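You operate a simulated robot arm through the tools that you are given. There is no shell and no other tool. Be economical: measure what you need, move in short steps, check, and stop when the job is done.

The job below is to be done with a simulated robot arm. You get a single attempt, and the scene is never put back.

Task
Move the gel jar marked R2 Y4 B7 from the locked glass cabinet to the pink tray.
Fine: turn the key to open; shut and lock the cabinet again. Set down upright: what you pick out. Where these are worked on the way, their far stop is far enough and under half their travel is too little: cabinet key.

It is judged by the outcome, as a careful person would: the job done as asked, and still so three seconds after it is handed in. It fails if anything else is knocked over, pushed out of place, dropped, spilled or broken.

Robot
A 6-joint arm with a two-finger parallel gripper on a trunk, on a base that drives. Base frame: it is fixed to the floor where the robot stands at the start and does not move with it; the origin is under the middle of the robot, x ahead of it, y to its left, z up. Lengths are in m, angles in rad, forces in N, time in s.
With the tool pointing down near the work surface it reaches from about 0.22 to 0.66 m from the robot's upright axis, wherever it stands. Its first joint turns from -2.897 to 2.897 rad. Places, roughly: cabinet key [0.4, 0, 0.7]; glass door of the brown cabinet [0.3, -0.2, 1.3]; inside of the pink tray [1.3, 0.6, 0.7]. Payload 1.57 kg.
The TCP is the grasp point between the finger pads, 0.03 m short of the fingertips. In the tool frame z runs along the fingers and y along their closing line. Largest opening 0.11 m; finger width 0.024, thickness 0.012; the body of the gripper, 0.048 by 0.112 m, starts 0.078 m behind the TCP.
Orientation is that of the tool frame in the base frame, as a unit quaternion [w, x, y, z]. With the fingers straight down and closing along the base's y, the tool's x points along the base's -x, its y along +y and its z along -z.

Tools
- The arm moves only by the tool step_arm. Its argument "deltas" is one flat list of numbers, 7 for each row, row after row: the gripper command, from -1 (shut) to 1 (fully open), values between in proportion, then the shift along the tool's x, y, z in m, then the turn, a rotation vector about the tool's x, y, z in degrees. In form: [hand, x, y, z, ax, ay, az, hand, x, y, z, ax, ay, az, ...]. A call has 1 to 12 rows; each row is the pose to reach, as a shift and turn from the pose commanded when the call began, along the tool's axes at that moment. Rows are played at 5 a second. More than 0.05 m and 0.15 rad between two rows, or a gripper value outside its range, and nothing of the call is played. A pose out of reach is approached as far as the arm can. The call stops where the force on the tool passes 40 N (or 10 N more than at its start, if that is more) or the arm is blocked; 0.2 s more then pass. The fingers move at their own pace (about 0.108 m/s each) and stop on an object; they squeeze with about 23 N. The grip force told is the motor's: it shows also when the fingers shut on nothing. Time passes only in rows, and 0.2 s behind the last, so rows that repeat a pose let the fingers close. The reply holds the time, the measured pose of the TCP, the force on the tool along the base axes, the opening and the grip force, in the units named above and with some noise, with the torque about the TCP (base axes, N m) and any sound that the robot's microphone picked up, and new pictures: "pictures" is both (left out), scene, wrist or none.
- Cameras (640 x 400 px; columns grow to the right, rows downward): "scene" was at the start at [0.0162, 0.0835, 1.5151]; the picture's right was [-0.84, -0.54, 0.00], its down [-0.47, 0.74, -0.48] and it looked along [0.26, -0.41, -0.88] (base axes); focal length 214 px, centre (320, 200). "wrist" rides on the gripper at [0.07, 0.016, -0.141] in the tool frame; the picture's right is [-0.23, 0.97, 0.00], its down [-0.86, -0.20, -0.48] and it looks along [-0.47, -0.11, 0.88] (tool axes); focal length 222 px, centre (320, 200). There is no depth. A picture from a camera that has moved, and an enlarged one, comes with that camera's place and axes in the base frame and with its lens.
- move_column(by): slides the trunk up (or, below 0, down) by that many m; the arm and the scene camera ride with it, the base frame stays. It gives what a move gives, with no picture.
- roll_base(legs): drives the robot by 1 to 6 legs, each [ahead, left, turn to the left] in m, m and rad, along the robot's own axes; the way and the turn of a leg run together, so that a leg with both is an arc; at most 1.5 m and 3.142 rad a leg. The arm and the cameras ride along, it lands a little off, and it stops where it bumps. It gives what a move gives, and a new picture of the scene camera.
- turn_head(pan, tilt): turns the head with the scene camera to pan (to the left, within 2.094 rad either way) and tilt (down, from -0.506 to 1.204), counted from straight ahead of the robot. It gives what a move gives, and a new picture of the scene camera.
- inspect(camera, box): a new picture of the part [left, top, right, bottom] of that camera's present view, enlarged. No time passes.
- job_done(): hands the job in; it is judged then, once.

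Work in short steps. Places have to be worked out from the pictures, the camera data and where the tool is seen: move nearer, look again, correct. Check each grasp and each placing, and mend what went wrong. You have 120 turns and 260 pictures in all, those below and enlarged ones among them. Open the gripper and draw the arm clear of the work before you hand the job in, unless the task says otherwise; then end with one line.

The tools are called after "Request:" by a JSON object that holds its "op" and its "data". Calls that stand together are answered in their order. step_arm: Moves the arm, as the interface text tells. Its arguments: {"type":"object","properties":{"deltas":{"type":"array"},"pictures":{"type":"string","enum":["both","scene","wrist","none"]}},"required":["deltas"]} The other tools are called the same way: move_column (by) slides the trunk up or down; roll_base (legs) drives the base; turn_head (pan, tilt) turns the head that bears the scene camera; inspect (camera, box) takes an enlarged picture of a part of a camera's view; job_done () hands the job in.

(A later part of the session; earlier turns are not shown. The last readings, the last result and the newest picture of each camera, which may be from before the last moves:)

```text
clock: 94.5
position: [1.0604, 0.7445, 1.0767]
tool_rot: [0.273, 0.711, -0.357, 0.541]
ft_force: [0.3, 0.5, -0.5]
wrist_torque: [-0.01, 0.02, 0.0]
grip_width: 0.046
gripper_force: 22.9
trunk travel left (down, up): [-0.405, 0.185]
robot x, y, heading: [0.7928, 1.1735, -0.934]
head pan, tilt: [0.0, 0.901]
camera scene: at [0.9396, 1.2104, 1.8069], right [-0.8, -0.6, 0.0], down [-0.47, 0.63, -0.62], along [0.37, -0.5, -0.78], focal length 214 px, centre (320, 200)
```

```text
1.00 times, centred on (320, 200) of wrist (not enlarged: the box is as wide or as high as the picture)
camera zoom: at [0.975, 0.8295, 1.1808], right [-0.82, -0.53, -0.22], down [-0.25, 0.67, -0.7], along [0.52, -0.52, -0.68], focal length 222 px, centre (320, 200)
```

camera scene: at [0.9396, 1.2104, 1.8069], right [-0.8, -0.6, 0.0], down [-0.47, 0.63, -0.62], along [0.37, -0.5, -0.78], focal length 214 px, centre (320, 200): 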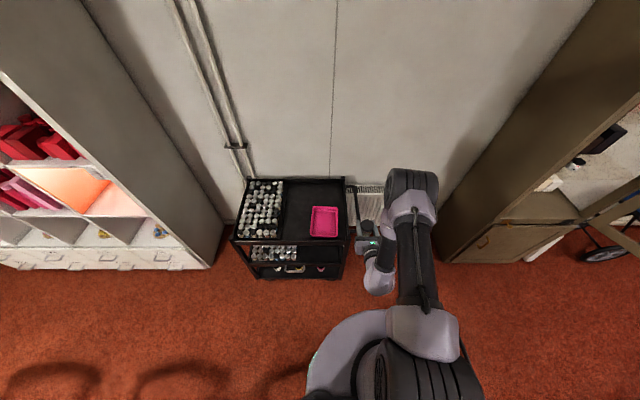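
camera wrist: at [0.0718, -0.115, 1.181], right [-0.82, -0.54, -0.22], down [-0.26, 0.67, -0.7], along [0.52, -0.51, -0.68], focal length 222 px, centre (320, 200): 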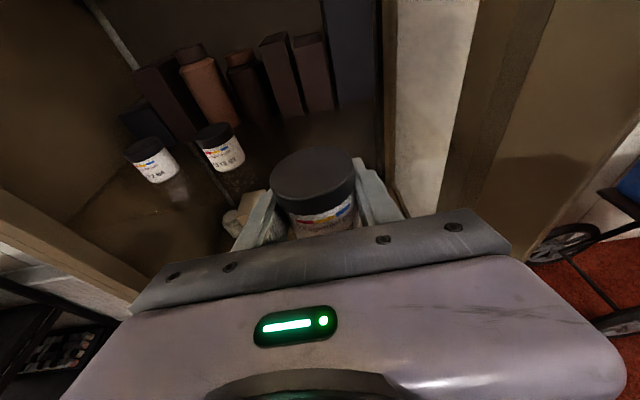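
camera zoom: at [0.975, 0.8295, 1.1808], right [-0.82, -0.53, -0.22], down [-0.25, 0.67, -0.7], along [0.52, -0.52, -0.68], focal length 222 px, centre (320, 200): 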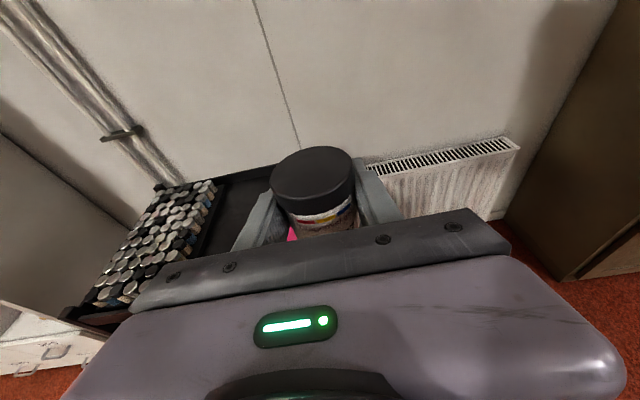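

Tray centre ≈(1.34,0.64); I'm 0.16 m right and 0.25 m short. Drive forward 0.14, left 0.16, then extend the arm 0.11.

Request:
{"op": "roll_base", "data": {"legs": [[0, 0.16, 0], [0.14, 0, 0]]}}

Request:
{"op": "step_arm", "data": {"deltas": [-1, 0.01, 0, 0.036, 0, 0, 0, -1, 0.02, 0, 0.071, 0, 0, 0, -1, 0.029, 0, 0.106, 0, 0, 0], "pictures": "both"}}

```text
clock: 96.8
position: [1.2705, 0.7243, 1.0763]
tool_rot: [0.275, 0.71, -0.358, 0.54]
ft_force: [-0.3, 0.8, -1.5]
wrist_torque: [-0.02, -0.01, -0.04]
grip_width: 0.0464
gripper_force: 22.8
trunk travel left (down, up): [-0.405, 0.185]
robot x, y, heading: [1.0005, 1.1557, -0.933]
head pan, tilt: [0.0, 0.901]
camera scene: at [1.1517, 1.1909, 1.8068], right [-0.8, -0.59, 0.0], down [-0.47, 0.63, -0.62], along [0.37, -0.5, -0.78], focal length 214 px, centre (320, 200)
```

scene: 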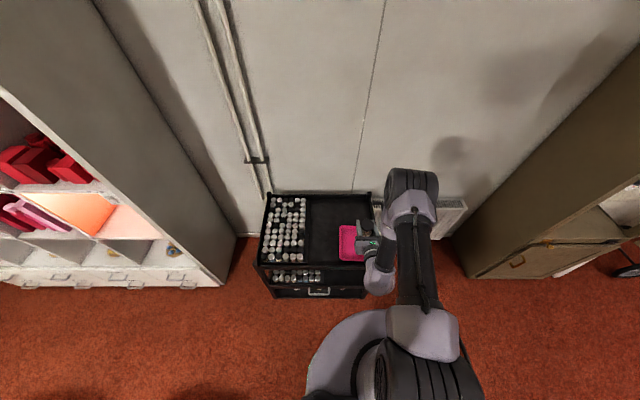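

```text
clock: 97.6
position: [1.3359, 0.6372, 1.0758]
tool_rot: [0.274, 0.711, -0.358, 0.54]
ft_force: [0.1, 0.4, -1.0]
wrist_torque: [-0.02, 0.01, 0.0]
grip_width: 0.0462
gripper_force: 22.7
trunk travel left (down, up): [-0.405, 0.185]
robot x, y, heading: [1.0001, 1.1503, -0.932]
head pan, tilt: [0.0, 0.901]
camera scene: at [1.1512, 1.1918, 1.8068], right [-0.8, -0.59, 0.0], down [-0.47, 0.63, -0.62], along [0.37, -0.5, -0.78], focal length 214 px, centre (320, 200)
camera wrist: at [1.2515, 0.7219, 1.181], right [-0.82, -0.53, -0.22], down [-0.25, 0.67, -0.7], along [0.51, -0.52, -0.68], focal length 222 px, centre (320, 200)
```

scene: 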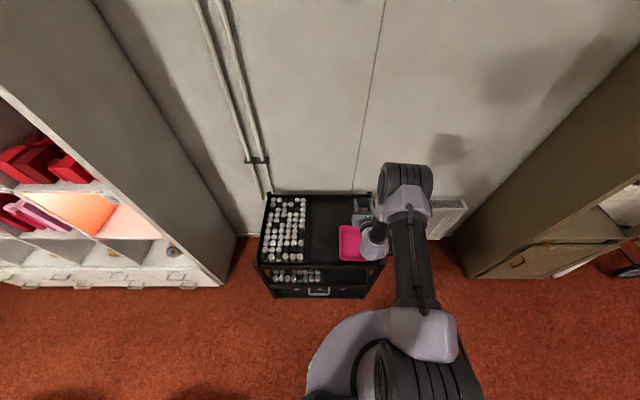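
wrist: 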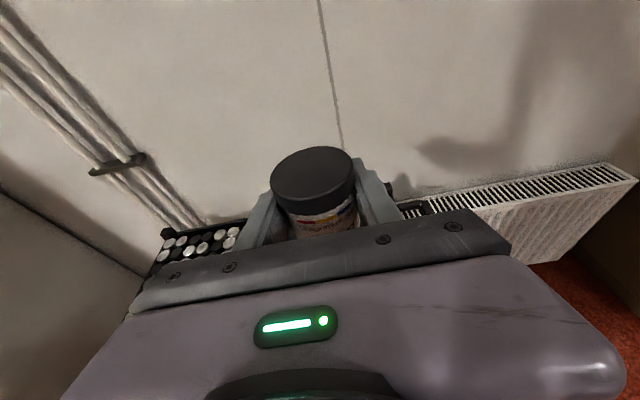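

TCP is over the tray centre (tray n −0.18…−0.40, t −1.53…−1.37). Lower the column by 0.29 and check.

Request:
{"op": "move_column", "data": {"by": -0.29}}

Request:
{"op": "step_arm", "data": {"deltas": [-1, 0, 0, 0, 0, 0, 0], "pictures": "both"}}

Request:
{"op": "inspect", "data": {"camera": "scene", "box": [300, 150, 460, 250]}}

```text
clock: 100.5
position: [1.3352, 0.6359, 0.7858]
tool_rot: [0.275, 0.71, -0.358, 0.54]
ft_force: [0.2, 0.3, -0.9]
wrist_torque: [0.0, -0.02, 0.0]
grip_width: 0.046
gripper_force: 22.8
trunk travel left (down, up): [-0.115, 0.475]
robot x, y, heading: [1.0032, 1.1569, -0.937]
head pan, tilt: [0.0, 0.901]
```

```text
clock: 100.9
position: [1.3343, 0.6376, 0.7869]
tool_rot: [0.274, 0.711, -0.358, 0.54]
ft_force: [0.1, -0.8, -1.2]
wrist_torque: [-0.01, 0.02, -0.02]
grip_width: 0.0464
gripper_force: 23.1
trunk travel left (down, up): [-0.115, 0.475]
robot x, y, heading: [1.0018, 1.1564, -0.934]
head pan, tilt: [0.0, 0.901]
camera scene: at [1.1505, 1.1922, 1.5169], right [-0.8, -0.59, 0.0], down [-0.47, 0.63, -0.62], along [0.37, -0.5, -0.78], focal length 214 px, centre (320, 200)
camera wrist: at [1.2508, 0.7224, 0.8912], right [-0.82, -0.53, -0.22], down [-0.25, 0.67, -0.7], along [0.52, -0.52, -0.68], focal length 222 px, centre (320, 200)
```

scene: 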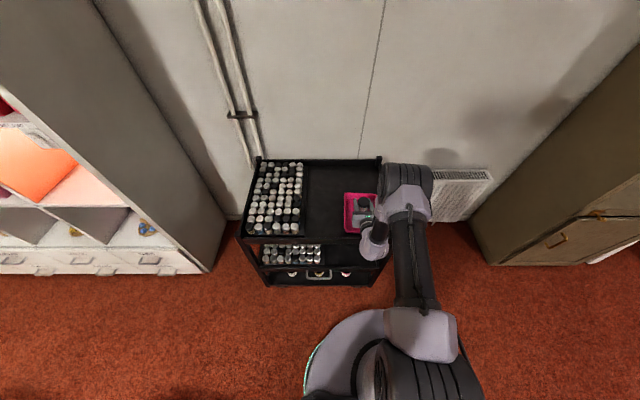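
wrist: 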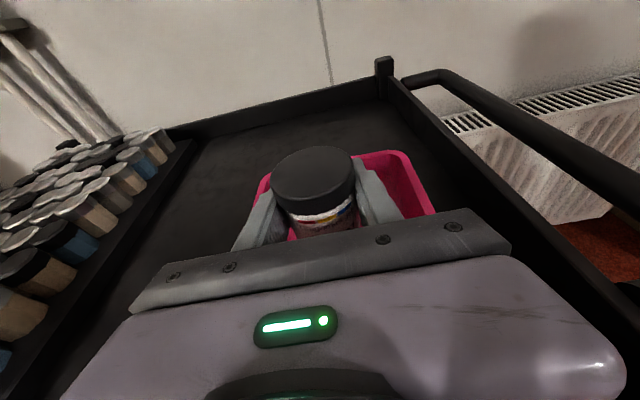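

```text
4.00 times, centred on (380, 200) of scene
camera zoom: at [1.1505, 1.1922, 1.5169], right [-0.8, -0.59, 0.0], down [-0.47, 0.63, -0.62], along [0.37, -0.5, -0.78], focal length 858 px, centre (80, 200)
```

zoom: 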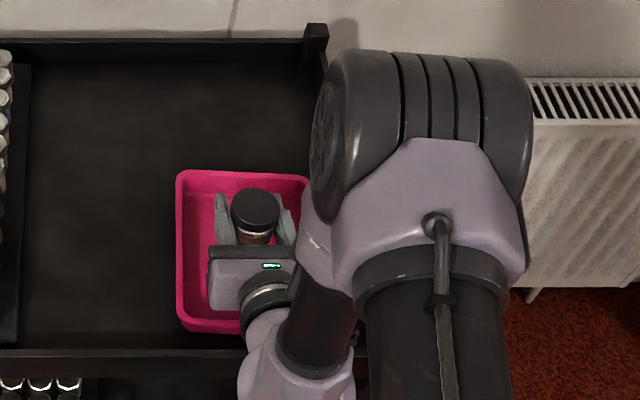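

Jar is above the tray interior. Lower 3 cm first.

Request:
{"op": "step_arm", "data": {"deltas": [-1, -0.0145, 0, 0.004, 0, 0, 0, -1, -0.029, 0, 0.008, 0, 0, 0], "pictures": "none"}}

Request:
{"op": "step_arm", "data": {"deltas": [-1, -0.005, 0, 0.0014, 0, 0, 0, -1, -0.0097, 0, 0.0026, 0, 0, 0], "pictures": "scene"}}

Request:
{"op": "inspect", "data": {"camera": "scene", "box": [330, 180, 410, 240]}}

```text
clock: 101.5
position: [1.3347, 0.6337, 0.7676]
tool_rot: [0.278, 0.704, -0.358, 0.546]
ft_force: [-3.0, 2.7, 30.0]
wrist_torque: [3.1, 1.69, 0.0]
grip_width: 0.0461
gripper_force: 22.9
trunk travel left (down, up): [-0.115, 0.475]
robot x, y, heading: [1.0059, 1.1548, -0.931]
head pan, tilt: [0.0, 0.901]
stopped in row 2: the force on the tool passed its limit at 52 N (the readings are from after the stop); the commanded pose is now the measured one
```

```text
clock: 101.8
position: [1.3375, 0.632, 0.7675]
tool_rot: [0.279, 0.703, -0.357, 0.549]
ft_force: [-1.6, 2.9, 24.7]
wrist_torque: [2.69, 1.46, -0.01]
grip_width: 0.0461
gripper_force: 22.6
trunk travel left (down, up): [-0.115, 0.475]
robot x, y, heading: [1.0039, 1.1509, -0.936]
head pan, tilt: [0.0, 0.901]
stopped in row 1: the force on the tool passed its limit at 45 N (the readings are from after the stop); the commanded pose is now the measured one
camera scene: at [1.1491, 1.1945, 1.517], right [-0.8, -0.59, 0.0], down [-0.47, 0.63, -0.62], along [0.37, -0.5, -0.78], focal length 214 px, centre (320, 200)
```

scene: 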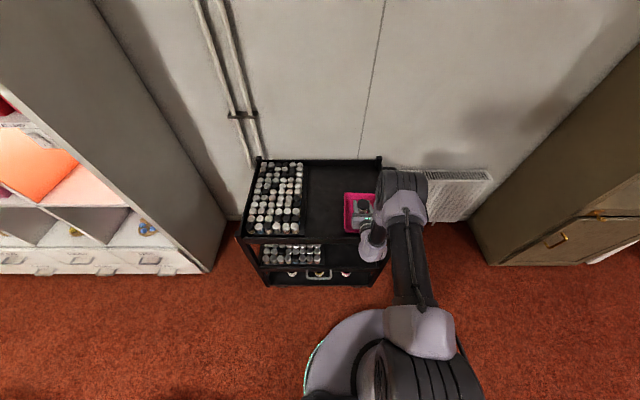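

```text
6.67 times, centred on (370, 210) of scene
camera zoom: at [1.1491, 1.1945, 1.517], right [-0.8, -0.59, 0.0], down [-0.47, 0.63, -0.62], along [0.37, -0.5, -0.78], focal length 1430 px, centre (-13, 133)
```

zoom: 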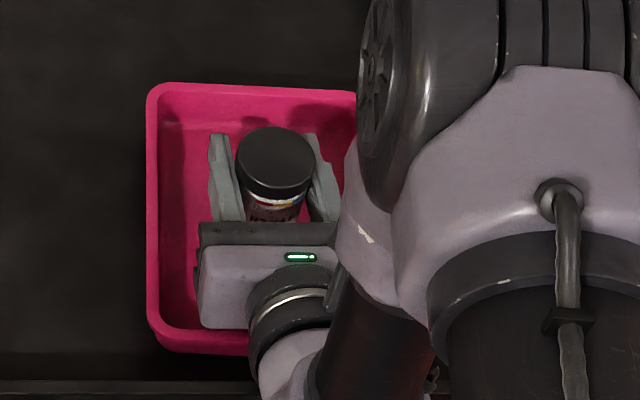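

Contact torque shows the gripper body is touching the tray's front rim (0.11 behind the TCP), not necessarily the jar. Raise slightly, pitch the tool 10° more to clear the rim, and look.

Request:
{"op": "step_arm", "data": {"deltas": [-1, 0.008, 0, -0.002, 0, 0, 0, -1, 0.015, 0, -0.004, 0, -5, 0, -1, 0.015, 0, -0.004, 0, -11, 0], "pictures": "both"}}

Request:
{"op": "inspect", "data": {"camera": "wrist", "box": [200, 120, 440, 260]}}

```text
clock: 102.6
position: [1.3351, 0.6327, 0.7802]
tool_rot: [0.241, 0.754, -0.383, 0.476]
ft_force: [-0.5, -0.4, -0.3]
wrist_torque: [-0.03, 0.0, -0.02]
grip_width: 0.0462
gripper_force: 23.1
trunk travel left (down, up): [-0.115, 0.475]
robot x, y, heading: [1.0012, 1.1538, -0.935]
head pan, tilt: [0.0, 0.901]
camera scene: at [1.1505, 1.1923, 1.5168], right [-0.8, -0.59, 0.0], down [-0.47, 0.63, -0.62], along [0.37, -0.5, -0.78], focal length 214 px, centre (320, 200)
camera wrist: at [1.2639, 0.702, 0.9043], right [-0.84, -0.5, -0.21], down [-0.31, 0.76, -0.57], along [0.44, -0.41, -0.8], focal length 222 px, centre (320, 200)
```

scene: 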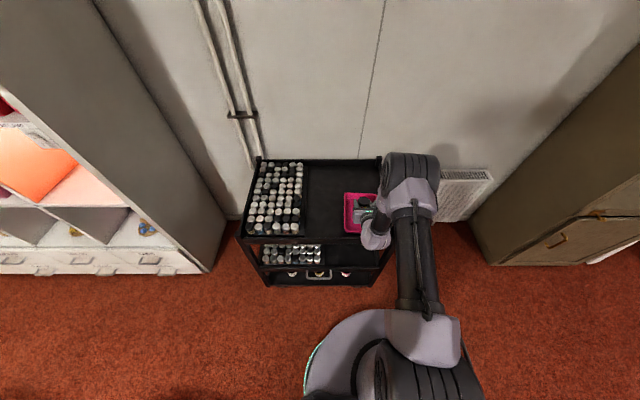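
wrist: 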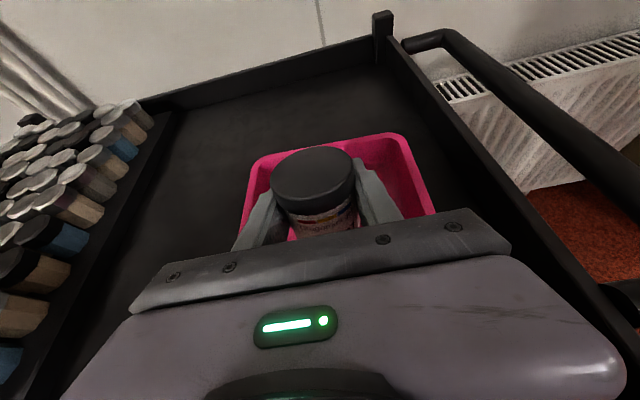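

```text
2.67 times, centred on (320, 190) of wrist
camera zoom: at [1.2639, 0.702, 0.9043], right [-0.84, -0.5, -0.21], down [-0.31, 0.76, -0.57], along [0.44, -0.41, -0.8], focal length 592 px, centre (320, 227)
```

zoom: 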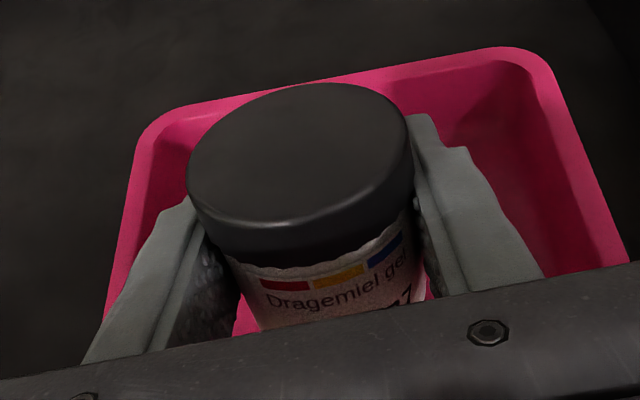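

Now pitch is ~26°, which lets the TCP go lower before touching the rim. Lower in small steps watching the force.

Request:
{"op": "step_arm", "data": {"deltas": [-1, -0.0054, 0, 0.0026, 0, 0, 0, -1, -0.0108, 0, 0.0053, 0, 0, 0], "pictures": "none"}}

Request:
{"op": "step_arm", "data": {"deltas": [-1, -0.0027, 0, 0.0013, 0, 0, 0, -1, -0.0054, 0, 0.0026, 0, 0, 0], "pictures": "none"}}

```text
clock: 103.2
position: [1.3369, 0.6317, 0.7688]
tool_rot: [0.241, 0.754, -0.382, 0.477]
ft_force: [1.3, -0.7, -0.2]
wrist_torque: [-0.03, -0.03, -0.02]
grip_width: 0.0462
gripper_force: 23.7
trunk travel left (down, up): [-0.115, 0.475]
robot x, y, heading: [1.0035, 1.1585, -0.93]
head pan, tilt: [0.0, 0.901]
```

```text
clock: 103.8
position: [1.3372, 0.6328, 0.7617]
tool_rot: [0.241, 0.754, -0.382, 0.477]
ft_force: [0.5, 0.3, -1.3]
wrist_torque: [-0.02, 0.01, 0.03]
grip_width: 0.0463
gripper_force: 22.0
trunk travel left (down, up): [-0.115, 0.475]
robot x, y, heading: [1.0025, 1.1573, -0.933]
head pan, tilt: [0.0, 0.901]
```

No contact yet. Continue lowering slowly.

Request:
{"op": "step_arm", "data": {"deltas": [-1, -0.0027, 0, 0.0013, 0, 0, 0, -1, -0.0054, 0, 0.0026, 0, 0, 0], "pictures": "none"}}

Request:
{"op": "step_arm", "data": {"deltas": [-1, -0.0018, 0, 0.0009, 0, 0, 0, -1, -0.0036, 0, 0.0018, 0, 0, 0], "pictures": "both"}}

```text
clock: 104.4
position: [1.3358, 0.6311, 0.7574]
tool_rot: [0.242, 0.754, -0.383, 0.476]
ft_force: [-0.7, -0.5, -1.0]
wrist_torque: [-0.04, 0.0, -0.03]
grip_width: 0.0463
gripper_force: 22.7
trunk travel left (down, up): [-0.115, 0.475]
robot x, y, heading: [1.007, 1.1558, -0.934]
head pan, tilt: [0.0, 0.901]
```

```text
clock: 105.0
position: [1.3374, 0.631, 0.7515]
tool_rot: [0.241, 0.754, -0.381, 0.477]
ft_force: [-0.7, 0.0, -1.1]
wrist_torque: [0.0, 0.01, 0.02]
grip_width: 0.0461
gripper_force: 23.8
trunk travel left (down, up): [-0.115, 0.475]
robot x, y, heading: [1.0045, 1.1549, -0.934]
head pan, tilt: [0.0, 0.901]
camera scene: at [1.1505, 1.1922, 1.5169], right [-0.8, -0.59, 0.0], down [-0.47, 0.63, -0.62], along [0.37, -0.5, -0.78], focal length 214 px, centre (320, 200)
camera wrist: at [1.2642, 0.7016, 0.8761], right [-0.84, -0.5, -0.21], down [-0.31, 0.76, -0.57], along [0.44, -0.41, -0.8], focal length 222 px, centre (320, 200)
```

scene: 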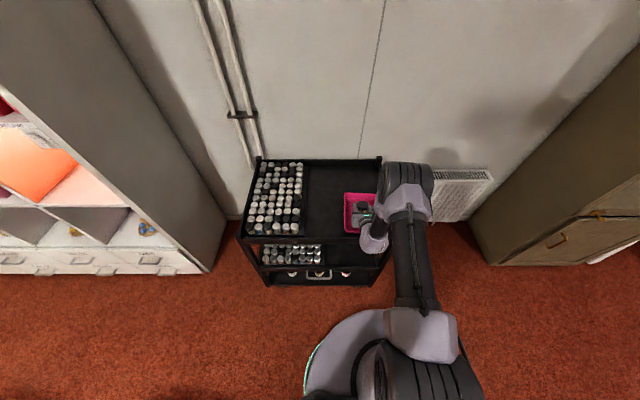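
wrist: 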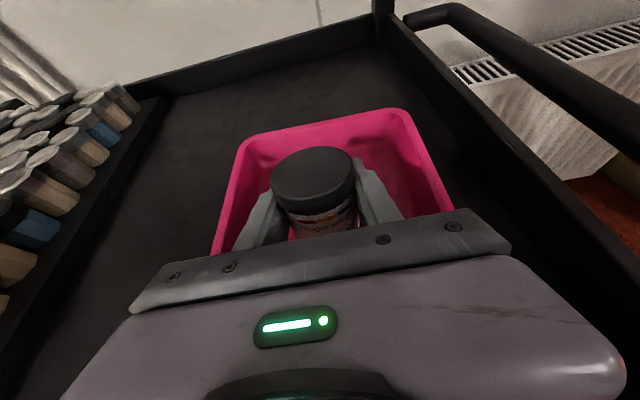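

Still no contact. Continue down a little, with 4° more pitch for rim clearance.

Request:
{"op": "step_arm", "data": {"deltas": [-1, -0.0018, 0, 0.0009, 0, -2, 0, -1, -0.0045, 0, 0.0022, 0, -4, 0], "pictures": "none"}}

Request:
{"op": "step_arm", "data": {"deltas": [-1, -0.0018, 0, 0.001, 0, 0, 0, -1, -0.0035, 0, 0.002, 0, 0, 0], "pictures": "none"}}

Request:
{"op": "inspect", "data": {"camera": "scene", "box": [330, 180, 410, 240]}}

```text
clock: 105.6
position: [1.3364, 0.6331, 0.7481]
tool_rot: [0.228, 0.77, -0.391, 0.45]
ft_force: [-0.1, 0.4, -1.1]
wrist_torque: [-0.02, 0.01, -0.01]
grip_width: 0.0465
gripper_force: 23.4
trunk travel left (down, up): [-0.115, 0.475]
robot x, y, heading: [1.0036, 1.1509, -0.933]
head pan, tilt: [0.0, 0.901]
```

```text
clock: 106.2
position: [1.3363, 0.6309, 0.7462]
tool_rot: [0.229, 0.769, -0.39, 0.452]
ft_force: [-0.4, 0.7, 12.0]
wrist_torque: [-0.05, -0.06, -0.01]
grip_width: 0.0463
gripper_force: 22.7
trunk travel left (down, up): [-0.115, 0.475]
robot x, y, heading: [1.006, 1.1506, -0.937]
head pan, tilt: [0.0, 0.901]
```

```text
6.67 times, centred on (370, 210) of scene
camera zoom: at [1.1498, 1.1934, 1.5171], right [-0.8, -0.59, 0.0], down [-0.47, 0.63, -0.62], along [0.37, -0.5, -0.78], focal length 1430 px, centre (-13, 133)
```

zoom: 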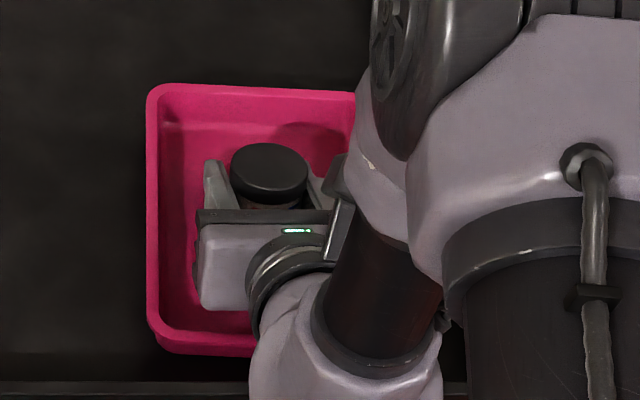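

The jar is now on the tray floor (12 N directly below the TCP). Ease the pitch back 4° and open gradually.

Request:
{"op": "step_arm", "data": {"deltas": [-1, 0, 0, 0, 0, 2, 0, -1, 0, 0, 0, 0, 4, 0, -0.15, 0, 0, 0, 0, 4, 0, -0.08, 0, 0, 0, 0, 4, 0, 0, 0, 0, 0, 0, 4, 0, 0.2, 0, 0, 0, 0, 4, 0, 0.2, 0, 0, 0, 0, 4, 0], "pictures": "both"}}

Request:
{"op": "inspect", "data": {"camera": "wrist", "box": [200, 120, 440, 260]}}

```text
clock: 107.8
position: [1.3375, 0.6315, 0.7451]
tool_rot: [0.242, 0.753, -0.383, 0.477]
ft_force: [7.5, -9.9, 36.6]
wrist_torque: [3.58, 1.99, -0.19]
grip_width: 0.0662
gripper_force: 0.0
trunk travel left (down, up): [-0.115, 0.475]
robot x, y, heading: [1.0072, 1.155, -0.936]
head pan, tilt: [0.0, 0.901]
camera scene: at [1.1496, 1.1937, 1.517], right [-0.8, -0.59, 0.0], down [-0.47, 0.63, -0.62], along [0.37, -0.5, -0.78], focal length 214 px, centre (320, 200)
camera wrist: at [1.2642, 0.7021, 0.8684], right [-0.84, -0.5, -0.21], down [-0.31, 0.76, -0.57], along [0.44, -0.42, -0.8], focal length 222 px, centre (320, 200)
```

scene: 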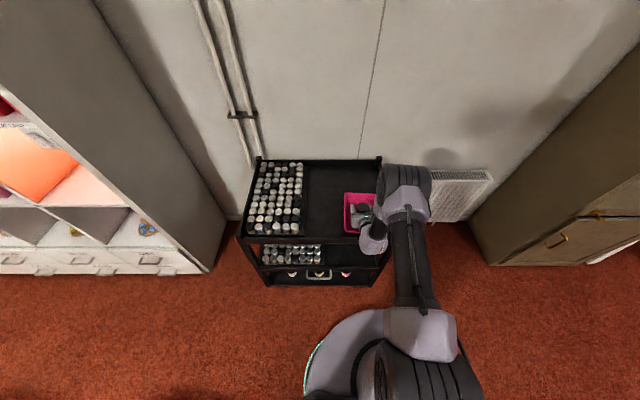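
wrist: 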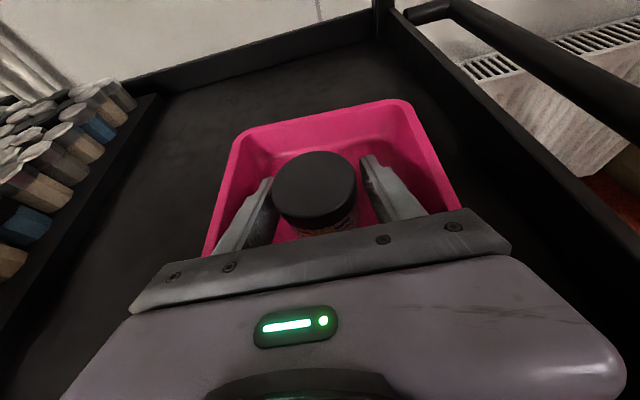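

```text
2.67 times, centred on (320, 190) of wrist
camera zoom: at [1.2642, 0.7021, 0.8684], right [-0.84, -0.5, -0.21], down [-0.31, 0.76, -0.57], along [0.44, -0.42, -0.8], focal length 592 px, centre (320, 227)
```

zoom: 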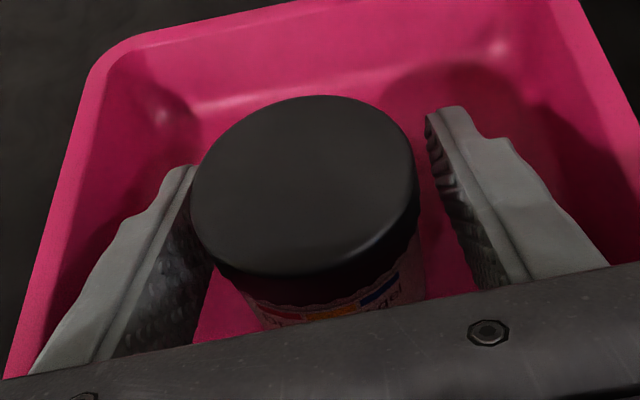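

Jar is released and standing. Lift straight up off the rim and away.

Request:
{"op": "step_arm", "data": {"deltas": [0.4, 0.009, 0, -0.0044, 0, 0, 0, 0.5, 0.018, 0, -0.0088, 0, 0, 0, 0.5, 0.045, 0, -0.022, 0, 0, 0, 0.5, 0.072, 0, -0.035, 0, 0, 0, 0.5, 0.1, 0, -0.05, 0, 0, 0, 0.5, 0.1, 0, -0.09, 0, 0, 0, 0.5, 0.1, 0, -0.13, 0, 0, 0], "pictures": "both"}}

Request:
{"op": "inspect", "data": {"camera": "scene", "box": [330, 180, 410, 240]}}

```text
clock: 109.4
position: [1.2915, 0.6929, 0.8883]
tool_rot: [0.242, 0.753, -0.383, 0.476]
ft_force: [-0.6, -0.2, -0.2]
wrist_torque: [0.02, 0.04, 0.01]
grip_width: 0.0823
gripper_force: 0.1
trunk travel left (down, up): [-0.115, 0.475]
robot x, y, heading: [1.0062, 1.1541, -0.934]
head pan, tilt: [0.0, 0.901]
camera scene: at [1.1503, 1.1926, 1.5169], right [-0.8, -0.59, 0.0], down [-0.47, 0.63, -0.62], along [0.37, -0.5, -0.78], focal length 214 px, centre (320, 200)
camera wrist: at [1.2196, 0.7623, 1.0126], right [-0.84, -0.5, -0.21], down [-0.31, 0.76, -0.57], along [0.44, -0.41, -0.8], focal length 222 px, centre (320, 200)
```

scene: 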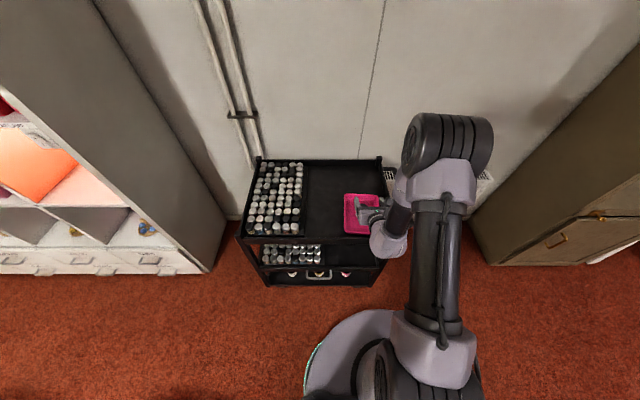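
wrist: 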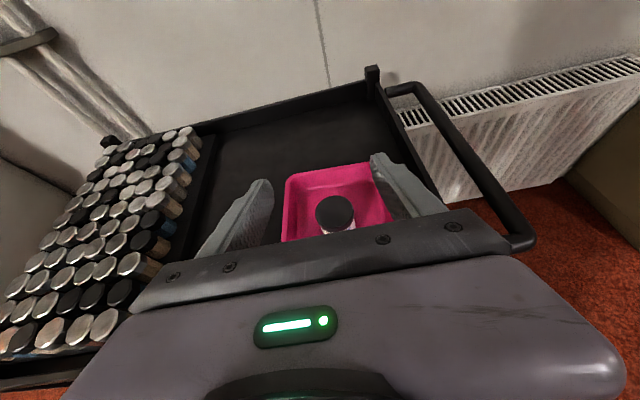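

```text
6.67 times, centred on (370, 210) of scene
camera zoom: at [1.1503, 1.1926, 1.5169], right [-0.8, -0.59, 0.0], down [-0.47, 0.63, -0.62], along [0.37, -0.5, -0.78], focal length 1430 px, centre (-13, 133)
```

zoom: 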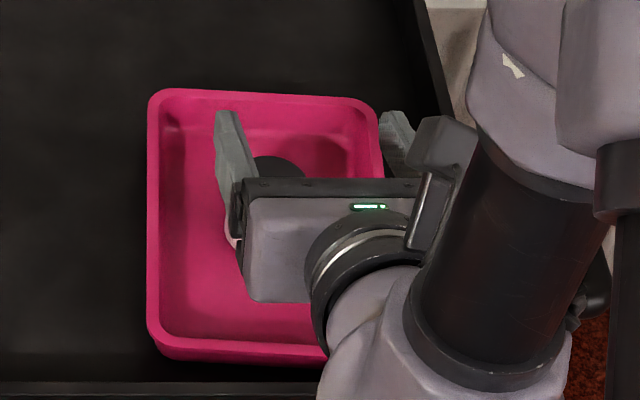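

The jar stands upright in the tray. Now to close the door: raise the column to 1.27, back off, and set the arm in an "L" (tool facing cabinet direction, far to the right) so it can reach around the door's outer face.

Request:
{"op": "move_column", "data": {"by": 0.38}}

Request:
{"op": "roll_base", "data": {"legs": [[-0.14, 0, 0]]}}

Request:
{"op": "step_arm", "data": {"deltas": [-1, -0.009, 0.043, -0.018, 0, 3, 0, -1, -0.018, 0.086, -0.036, 0, 6, 0, -1, -0.026, 0.128, -0.054, 0, 9, 0, -1, -0.035, 0.171, -0.072, 0, 12, 0, -1, -0.044, 0.214, -0.09, 0, 15, 0, -1, -0.053, 0.257, -0.108, 0, 18, 0, -1, -0.062, 0.3, -0.126, 0, 21, 0, -1, -0.07, 0.342, -0.144, 0, 24, 0, -1, -0.079, 0.385, -0.162, 0, 26, 0], "pictures": "both"}}

```text
clock: 113.1
position: [1.2918, 0.6903, 1.2684]
tool_rot: [0.241, 0.754, -0.382, 0.476]
ft_force: [-0.1, 0.2, 0.2]
wrist_torque: [0.01, 0.01, -0.01]
grip_width: 0.0826
gripper_force: 0.0
trunk travel left (down, up): [-0.495, 0.095]
robot x, y, heading: [1.0015, 1.1578, -0.932]
head pan, tilt: [0.0, 0.901]
```

```text
clock: 114.4
position: [1.2092, 0.8044, 1.269]
tool_rot: [0.242, 0.754, -0.383, 0.477]
ft_force: [0.2, 0.4, -0.2]
wrist_torque: [0.0, 0.01, 0.0]
grip_width: 0.0826
gripper_force: 0.1
trunk travel left (down, up): [-0.495, 0.095]
robot x, y, heading: [0.9235, 1.263, -0.932]
head pan, tilt: [0.0, 0.901]
camera scene: at [1.0675, 1.3044, 1.8969], right [-0.8, -0.6, 0.0], down [-0.47, 0.63, -0.62], along [0.37, -0.5, -0.78], focal length 214 px, centre (320, 200)
```

scene: 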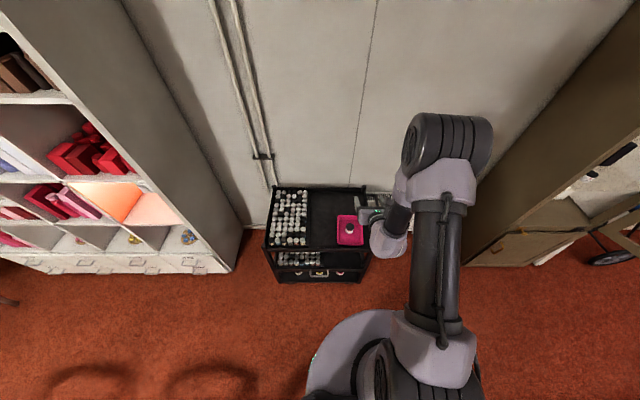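

```text
clock: 116.4
position: [0.7928, 0.7213, 1.2676]
tool_rot: [0.321, 0.627, -0.318, 0.635]
ft_force: [-0.7, -0.8, 0.0]
wrist_torque: [0.01, 0.02, 0.03]
grip_width: 0.0001
gripper_force: 20.6
trunk travel left (down, up): [-0.495, 0.095]
robot x, y, heading: [0.9258, 1.2679, -0.935]
head pan, tilt: [0.0, 0.901]
camera scene: at [1.0661, 1.3039, 1.897], right [-0.8, -0.6, 0.0], down [-0.47, 0.63, -0.62], along [0.37, -0.5, -0.78], focal length 214 px, centre (320, 200)
camera wrist: at [0.693, 0.8267, 1.335], right [-0.78, -0.58, -0.23], down [-0.12, 0.5, -0.86], along [0.61, -0.65, -0.46], focal length 222 px, centre (320, 200)
```

scene: 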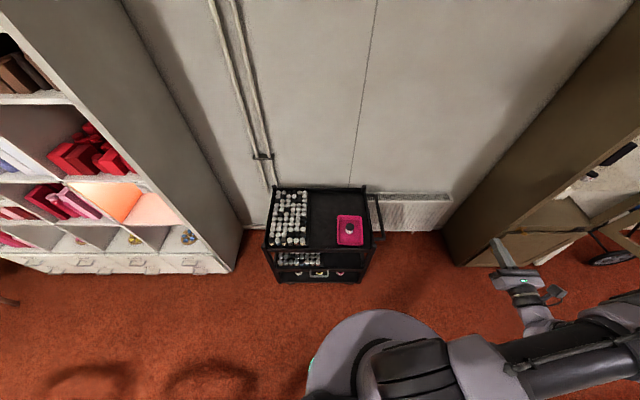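
wrist: 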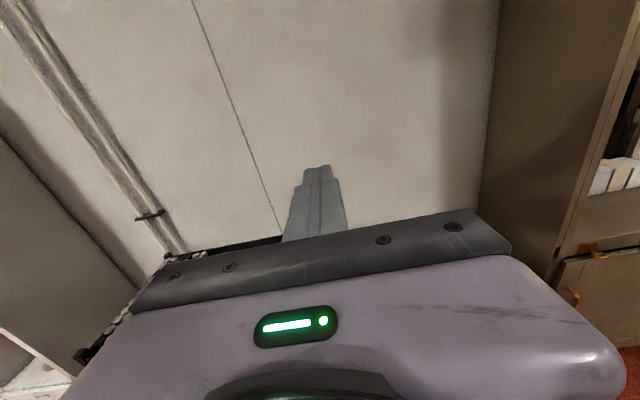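

L-pose reached (0.36 ahead, 0.43 right). Turn right 50°, then drive along the aisle past the cabinet.

Request:
{"op": "roll_base", "data": {"legs": [[0, 0, -0.87], [0.92, -0.77, 0]]}}

Request:
{"op": "turn_head", "data": {"pan": 0.3, "tilt": 0.7}}

```text
clock: 124.7
position: [-0.5337, 0.2905, 1.2668]
tool_rot: [0.558, 0.436, -0.552, 0.441]
ft_force: [-0.1, -0.1, 0.1]
wrist_torque: [0.01, 0.04, -0.01]
grip_width: 0.0
gripper_force: 21.4
trunk travel left (down, up): [-0.495, 0.095]
robot x, y, heading: [-0.0371, 0.5489, -1.799]
head pan, tilt: [0.0, 0.901]
camera scene: at [0.0885, 0.4593, 1.8969], right [-0.97, 0.23, 0.0], down [0.18, 0.76, -0.62], along [-0.14, -0.6, -0.78], focal length 214 px, centre (320, 200)
```

scene: 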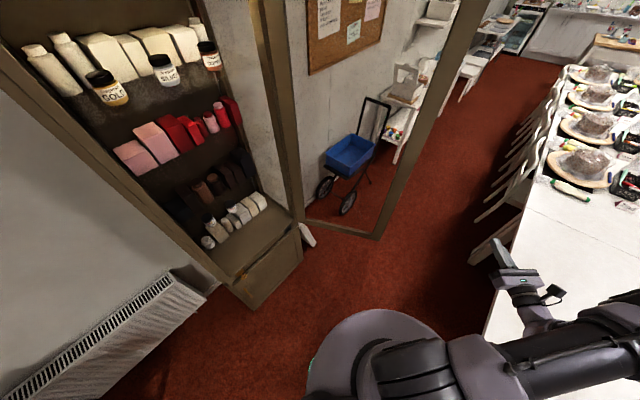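

```text
clock: 125.5
position: [-0.5326, 0.29, 1.2671]
tool_rot: [0.558, 0.436, -0.552, 0.441]
ft_force: [-0.4, 0.8, -0.1]
wrist_torque: [0.01, -0.03, -0.01]
grip_width: 0.0001
gripper_force: 21.2
trunk travel left (down, up): [-0.495, 0.095]
robot x, y, heading: [-0.0348, 0.5419, -1.8]
head pan, tilt: [0.3, 0.7]
camera scene: at [0.112, 0.4483, 1.913], right [-1.0, -0.07, 0.0], down [-0.05, 0.64, -0.76], along [0.05, -0.76, -0.64], focal length 214 px, centre (320, 200)
```

scene: 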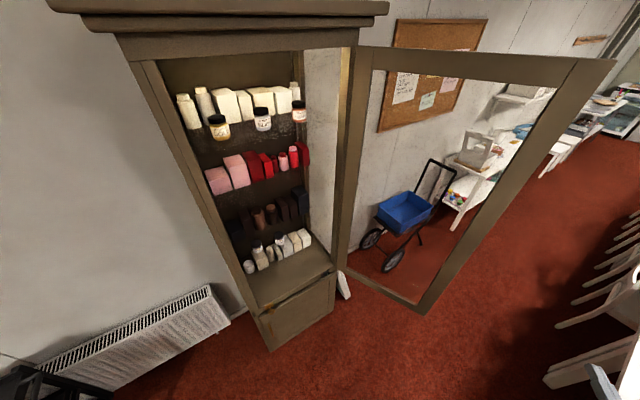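

Door edge is at about n 0.18, t 0.40 (≈118° open). Drive 0.37 further along the aisle and turn back left so the gripper sits outside the door.

Request:
{"op": "roll_base", "data": {"legs": [[0.282, -0.239, 0], [0, 0, 0.87]]}}

Request:
{"op": "turn_head", "data": {"pan": -0.7, "tilt": 0.7}}

Request:
{"op": "inspect", "data": {"camera": "wrist", "box": [0, 0, 640, 400]}}

```text
clock: 130.1
position: [-0.4575, -0.2196, 1.2663]
tool_rot: [0.322, 0.627, -0.319, 0.634]
ft_force: [0.7, -0.3, 0.2]
wrist_torque: [0.0, 0.02, 0.01]
grip_width: 0.0
gripper_force: 21.6
trunk travel left (down, up): [-0.495, 0.095]
robot x, y, heading: [-0.3305, 0.3228, -0.937]
head pan, tilt: [0.3, 0.7]
camera scene: at [-0.1603, 0.3745, 1.913], right [-0.59, -0.81, 0.0], down [-0.52, 0.38, -0.76], along [0.62, -0.45, -0.64], focal length 214 px, centre (320, 200)
```

scene: 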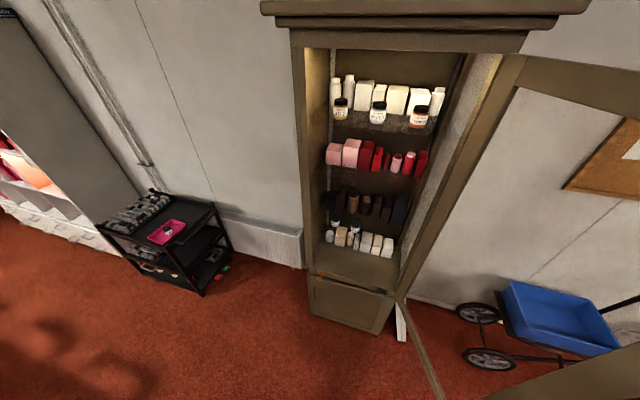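

```text
clock: 131.4
position: [-0.4579, -0.2185, 1.267]
tool_rot: [0.321, 0.627, -0.318, 0.635]
ft_force: [0.0, 0.0, -0.5]
wrist_torque: [0.02, 0.0, 0.01]
grip_width: 0.0
gripper_force: 21.2
trunk travel left (down, up): [-0.495, 0.095]
robot x, y, heading: [-0.3315, 0.3251, -0.933]
head pan, tilt: [-0.7, 0.7]
camera scene: at [-0.2341, 0.3399, 1.913], right [-1.0, 0.06, 0.0], down [0.04, 0.64, -0.76], along [-0.05, -0.76, -0.64], focal length 214 px, centre (320, 200)
```

scene: 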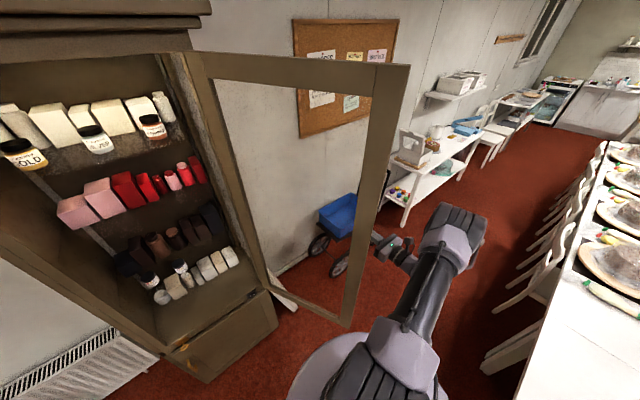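

```text
1.00 times, centred on (320, 200) of wrist (not enlarged: the box is as wide or as high as the picture)
camera zoom: at [-0.5563, -0.1136, 1.3352], right [-0.78, -0.58, -0.23], down [-0.12, 0.5, -0.86], along [0.61, -0.65, -0.46], focal length 222 px, centre (320, 200)
```

zoom: 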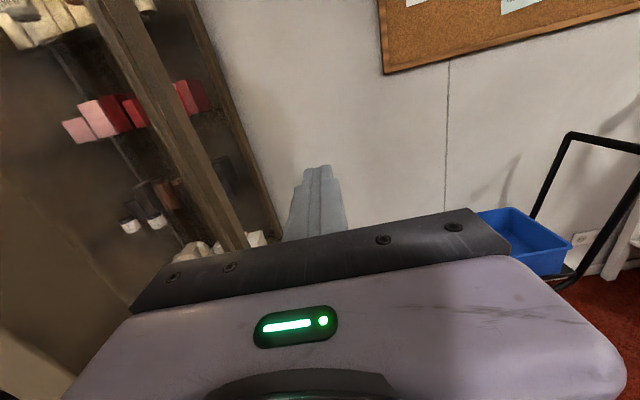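

The gripper is now outside the door. Push it closed by sliding left, in two stages.

Request:
{"op": "roll_base", "data": {"legs": [[-0.02, 0.25, 0]]}}

```text
clock: 133.2
position: [-0.268, -0.0533, 1.2666]
tool_rot: [0.321, 0.627, -0.318, 0.634]
ft_force: [0.5, 0.2, 0.5]
wrist_torque: [0.05, -0.03, -0.04]
grip_width: 0.0
gripper_force: 21.8
trunk travel left (down, up): [-0.495, 0.095]
robot x, y, heading: [-0.1386, 0.4919, -0.936]
head pan, tilt: [-0.7, 0.7]
camera scene: at [-0.0443, 0.5054, 1.913], right [-1.0, 0.06, 0.0], down [0.04, 0.64, -0.77], along [-0.05, -0.76, -0.64], focal length 214 px, centre (320, 200)
```

scene: 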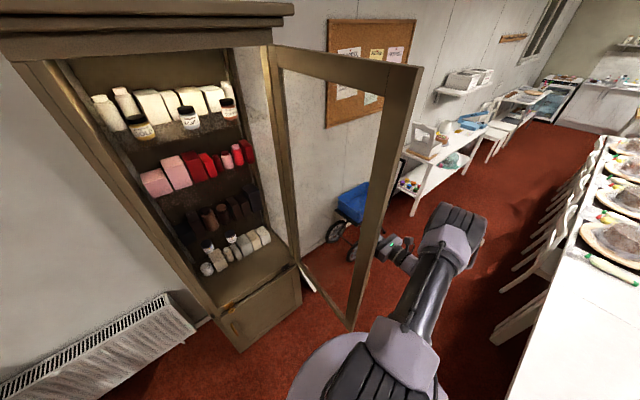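

Door is following. Continue left 0.2.

Request:
{"op": "roll_base", "data": {"legs": [[0, 0.2, 0]]}}

```text
clock: 134.8
position: [-0.1093, 0.0634, 1.2672]
tool_rot: [0.321, 0.627, -0.317, 0.635]
ft_force: [-1.1, 0.0, 0.3]
wrist_torque: [-0.02, 0.0, -0.03]
grip_width: 0.0
gripper_force: 21.0
trunk travel left (down, up): [-0.495, 0.095]
robot x, y, heading: [0.0163, 0.6074, -0.929]
head pan, tilt: [-0.7, 0.7]
camera scene: at [0.1147, 0.6234, 1.913], right [-1.0, 0.06, 0.0], down [0.04, 0.64, -0.76], along [-0.05, -0.76, -0.64], focal length 214 px, centre (320, 200)
```

scene: 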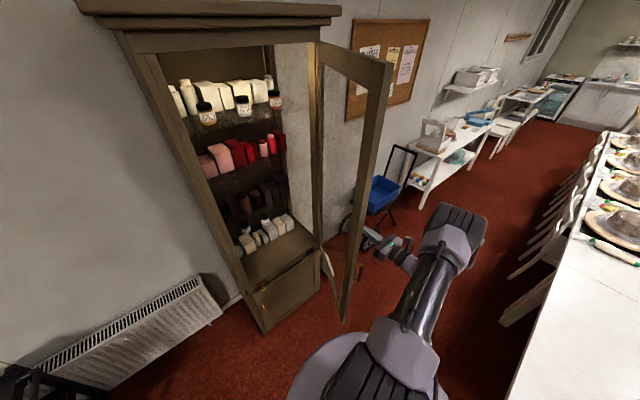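

Continue left another 0.2.

Request:
{"op": "roll_base", "data": {"legs": [[0, 0.2, 0]]}}

```text
clock: 136.4
position: [0.0509, 0.1828, 1.2669]
tool_rot: [0.32, 0.628, -0.318, 0.634]
ft_force: [0.7, 1.0, 0.0]
wrist_torque: [0.01, 0.02, 0.0]
grip_width: 0.0001
gripper_force: 21.7
trunk travel left (down, up): [-0.495, 0.095]
robot x, y, heading: [0.1795, 0.7281, -0.934]
head pan, tilt: [-0.7, 0.7]
camera scene: at [0.2746, 0.742, 1.913], right [-1.0, 0.06, 0.0], down [0.04, 0.64, -0.76], along [-0.05, -0.76, -0.64], focal length 214 px, centre (320, 200)
```

scene: 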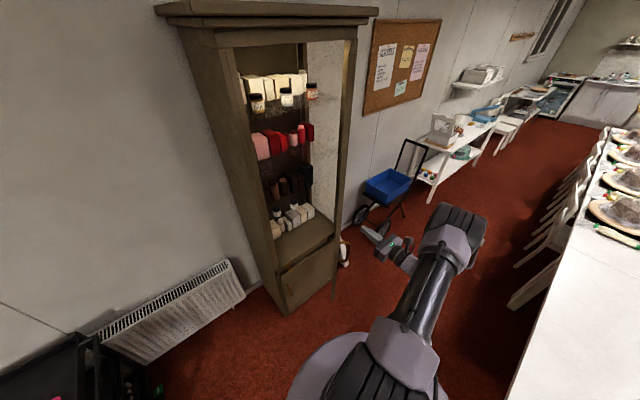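

Door is at ~48°. Now push on its outer stile: drive in short forward-left legs following the arc.

Request:
{"op": "roll_base", "data": {"legs": [[0, 0.06, 0], [0.086, 0.064, 0]]}}

Request:
{"op": "inspect", "data": {"camera": "wrist", "box": [0, 0, 640, 400]}}

```text
clock: 138.2
position: [0.2012, 0.1872, 1.2671]
tool_rot: [0.321, 0.628, -0.318, 0.634]
ft_force: [0.6, 1.1, -0.2]
wrist_torque: [0.03, -0.01, 0.0]
grip_width: 0.0001
gripper_force: 21.3
trunk travel left (down, up): [-0.495, 0.095]
robot x, y, heading: [0.3268, 0.7359, -0.939]
head pan, tilt: [-0.7, 0.7]
camera scene: at [0.4242, 0.7449, 1.913], right [-1.0, 0.06, 0.0], down [0.04, 0.64, -0.76], along [-0.05, -0.76, -0.64], focal length 214 px, centre (320, 200)
```

scene: 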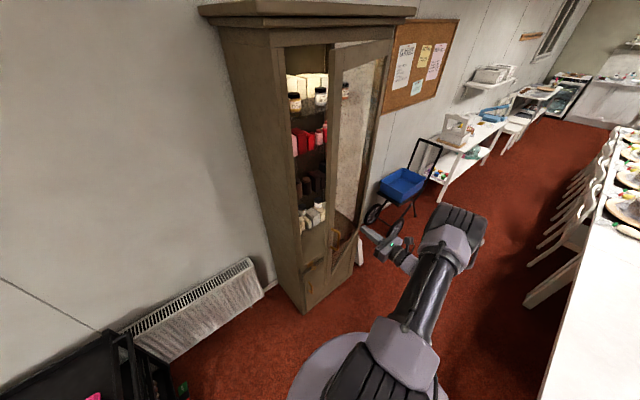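

```text
1.00 times, centred on (320, 200) of wrist (not enlarged: the box is as wide or as high as the picture)
camera zoom: at [0.1015, 0.292, 1.335], right [-0.78, -0.58, -0.23], down [-0.12, 0.5, -0.86], along [0.61, -0.65, -0.46], focal length 222 px, centre (320, 200)
```

zoom: 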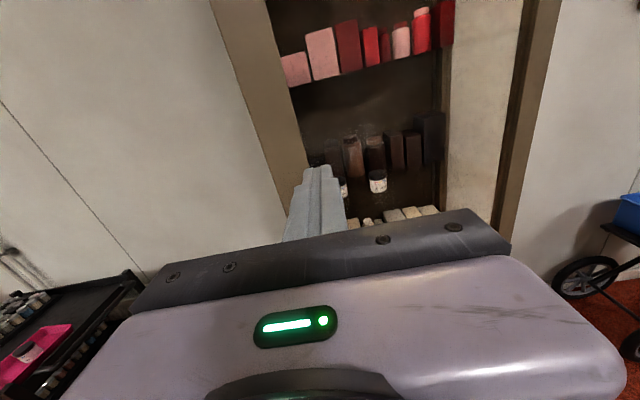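

Fingertips point at the stile's inner edge; go a bit more left while pushing forward.

Request:
{"op": "roll_base", "data": {"legs": [[0, 0.025, 0], [0.118, 0.061, 0]]}}

Request:
{"op": "inspect", "data": {"camera": "wrist", "box": [0, 0, 640, 400]}}

```text
clock: 139.9
position: [0.3391, 0.144, 1.2672]
tool_rot: [0.322, 0.627, -0.318, 0.634]
ft_force: [-0.7, -0.4, -0.2]
wrist_torque: [0.01, -0.02, -0.02]
grip_width: 0.0
gripper_force: 21.1
trunk travel left (down, up): [-0.495, 0.095]
robot x, y, heading: [0.4696, 0.6935, -0.933]
head pan, tilt: [-0.7, 0.7]
camera scene: at [0.5627, 0.7023, 1.913], right [-1.0, 0.06, 0.0], down [0.04, 0.64, -0.76], along [-0.05, -0.76, -0.64], focal length 214 px, centre (320, 200)
```

scene: 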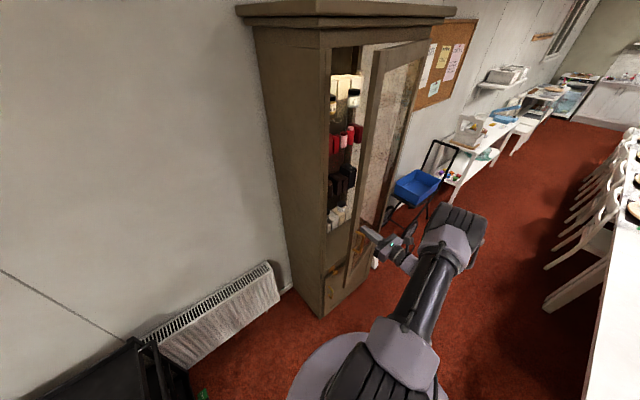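

```text
1.00 times, centred on (320, 200) of wrist (not enlarged: the box is as wide or as high as the picture)
camera zoom: at [0.2399, 0.2493, 1.3351], right [-0.78, -0.58, -0.23], down [-0.12, 0.5, -0.86], along [0.61, -0.65, -0.46], focal length 222 px, centre (320, 200)
```

zoom: 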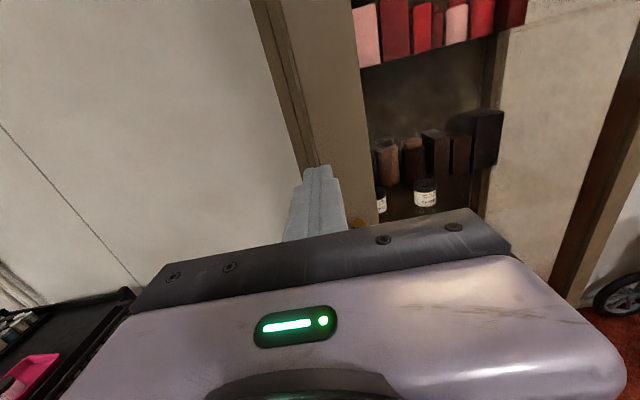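

The door is ~20° open; finger at its free edge. Shift right 2.5 cm and push in with the arm (force limited).

Request:
{"op": "step_arm", "data": {"deltas": [-1, 0, 0.025, 0, 0, 0, 0, -1, 0, 0.022, 0.03, 0, 0, 0, -1, 0, 0.017, 0.06, 0, 0, 0, -1, 0, 0.01, 0.09, 0, 0, 0, -1, 0, 0.004, 0.12, 0, 0, 0, -1, 0, 0, 0.145, 0, 0, 0], "pictures": "both"}}

```text
clock: 141.3
position: [0.4245, 0.0272, 1.2678]
tool_rot: [0.32, 0.628, -0.318, 0.634]
ft_force: [1.3, 0.0, 0.0]
wrist_torque: [-0.02, -0.01, 0.0]
grip_width: 0.0
gripper_force: 22.1
trunk travel left (down, up): [-0.495, 0.095]
robot x, y, heading: [0.4673, 0.6912, -0.932]
head pan, tilt: [-0.7, 0.7]
camera scene: at [0.5629, 0.7024, 1.913], right [-1.0, 0.06, 0.0], down [0.04, 0.64, -0.76], along [-0.05, -0.76, -0.64], focal length 214 px, centre (320, 200)
camera wrist: at [0.3262, 0.133, 1.3365], right [-0.78, -0.58, -0.23], down [-0.12, 0.5, -0.86], along [0.61, -0.65, -0.46], focal length 222 px, centre (320, 200)
```

scene: 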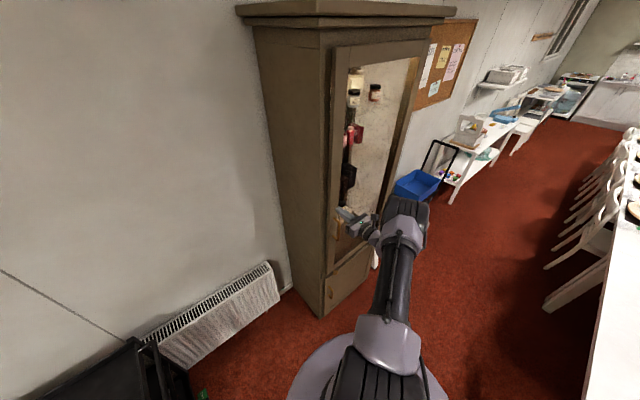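
wrist: 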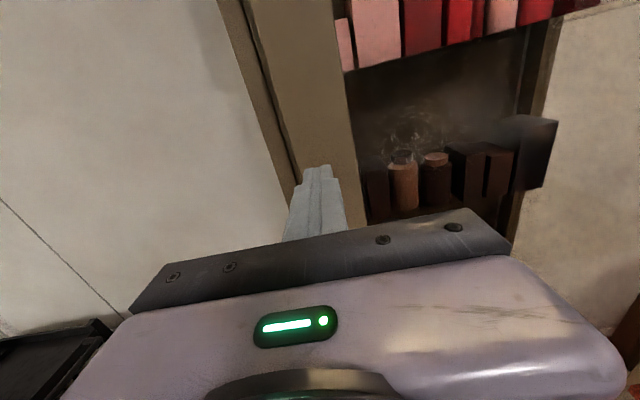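

Almost shut; push the last few centimetres until resistance.

Request:
{"op": "step_arm", "data": {"deltas": [-1, 0, 0.006, 0.015, 0, 0, 0, -1, 0, 0.006, 0.03, 0, 0, 0, -1, 0, 0.006, 0.04, 0, 0, 0, -1, 0, 0.006, 0.05, 0, 0, 0, -1, 0, 0.006, 0.056, 0, 0, 0, -1, 0, 0.006, 0.062, 0, 0, 0], "pictures": "both"}}

```text
clock: 142.3
position: [0.4409, -0.0061, 1.2697]
tool_rot: [0.322, 0.627, -0.321, 0.632]
ft_force: [-15.3, 28.7, 9.0]
wrist_torque: [0.22, -0.13, 0.23]
grip_width: 0.0
gripper_force: 21.5
trunk travel left (down, up): [-0.495, 0.095]
robot x, y, heading: [0.4612, 0.6891, -0.932]
head pan, tilt: [-0.7, 0.7]
stopped in row 4: the force on the tool passed its limit at 48 N (the readings are from after the stop); the commanded pose is now the measured one
camera scene: at [0.5601, 0.7123, 1.9132], right [-1.0, 0.07, 0.0], down [0.04, 0.64, -0.77], along [-0.05, -0.77, -0.64], focal length 214 px, centre (320, 200)
camera wrist: at [0.3421, 0.1005, 1.3376], right [-0.79, -0.57, -0.23], down [-0.11, 0.5, -0.86], along [0.61, -0.65, -0.46], focal length 222 px, centre (320, 200)
```

scene: 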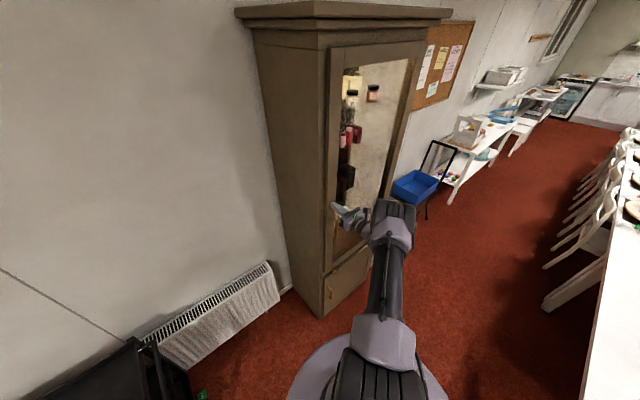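
wrist: 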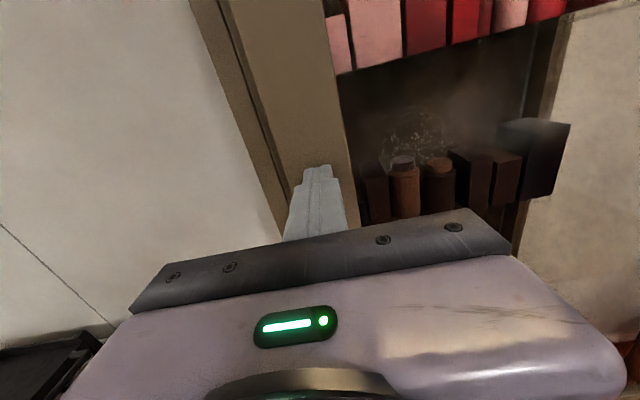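

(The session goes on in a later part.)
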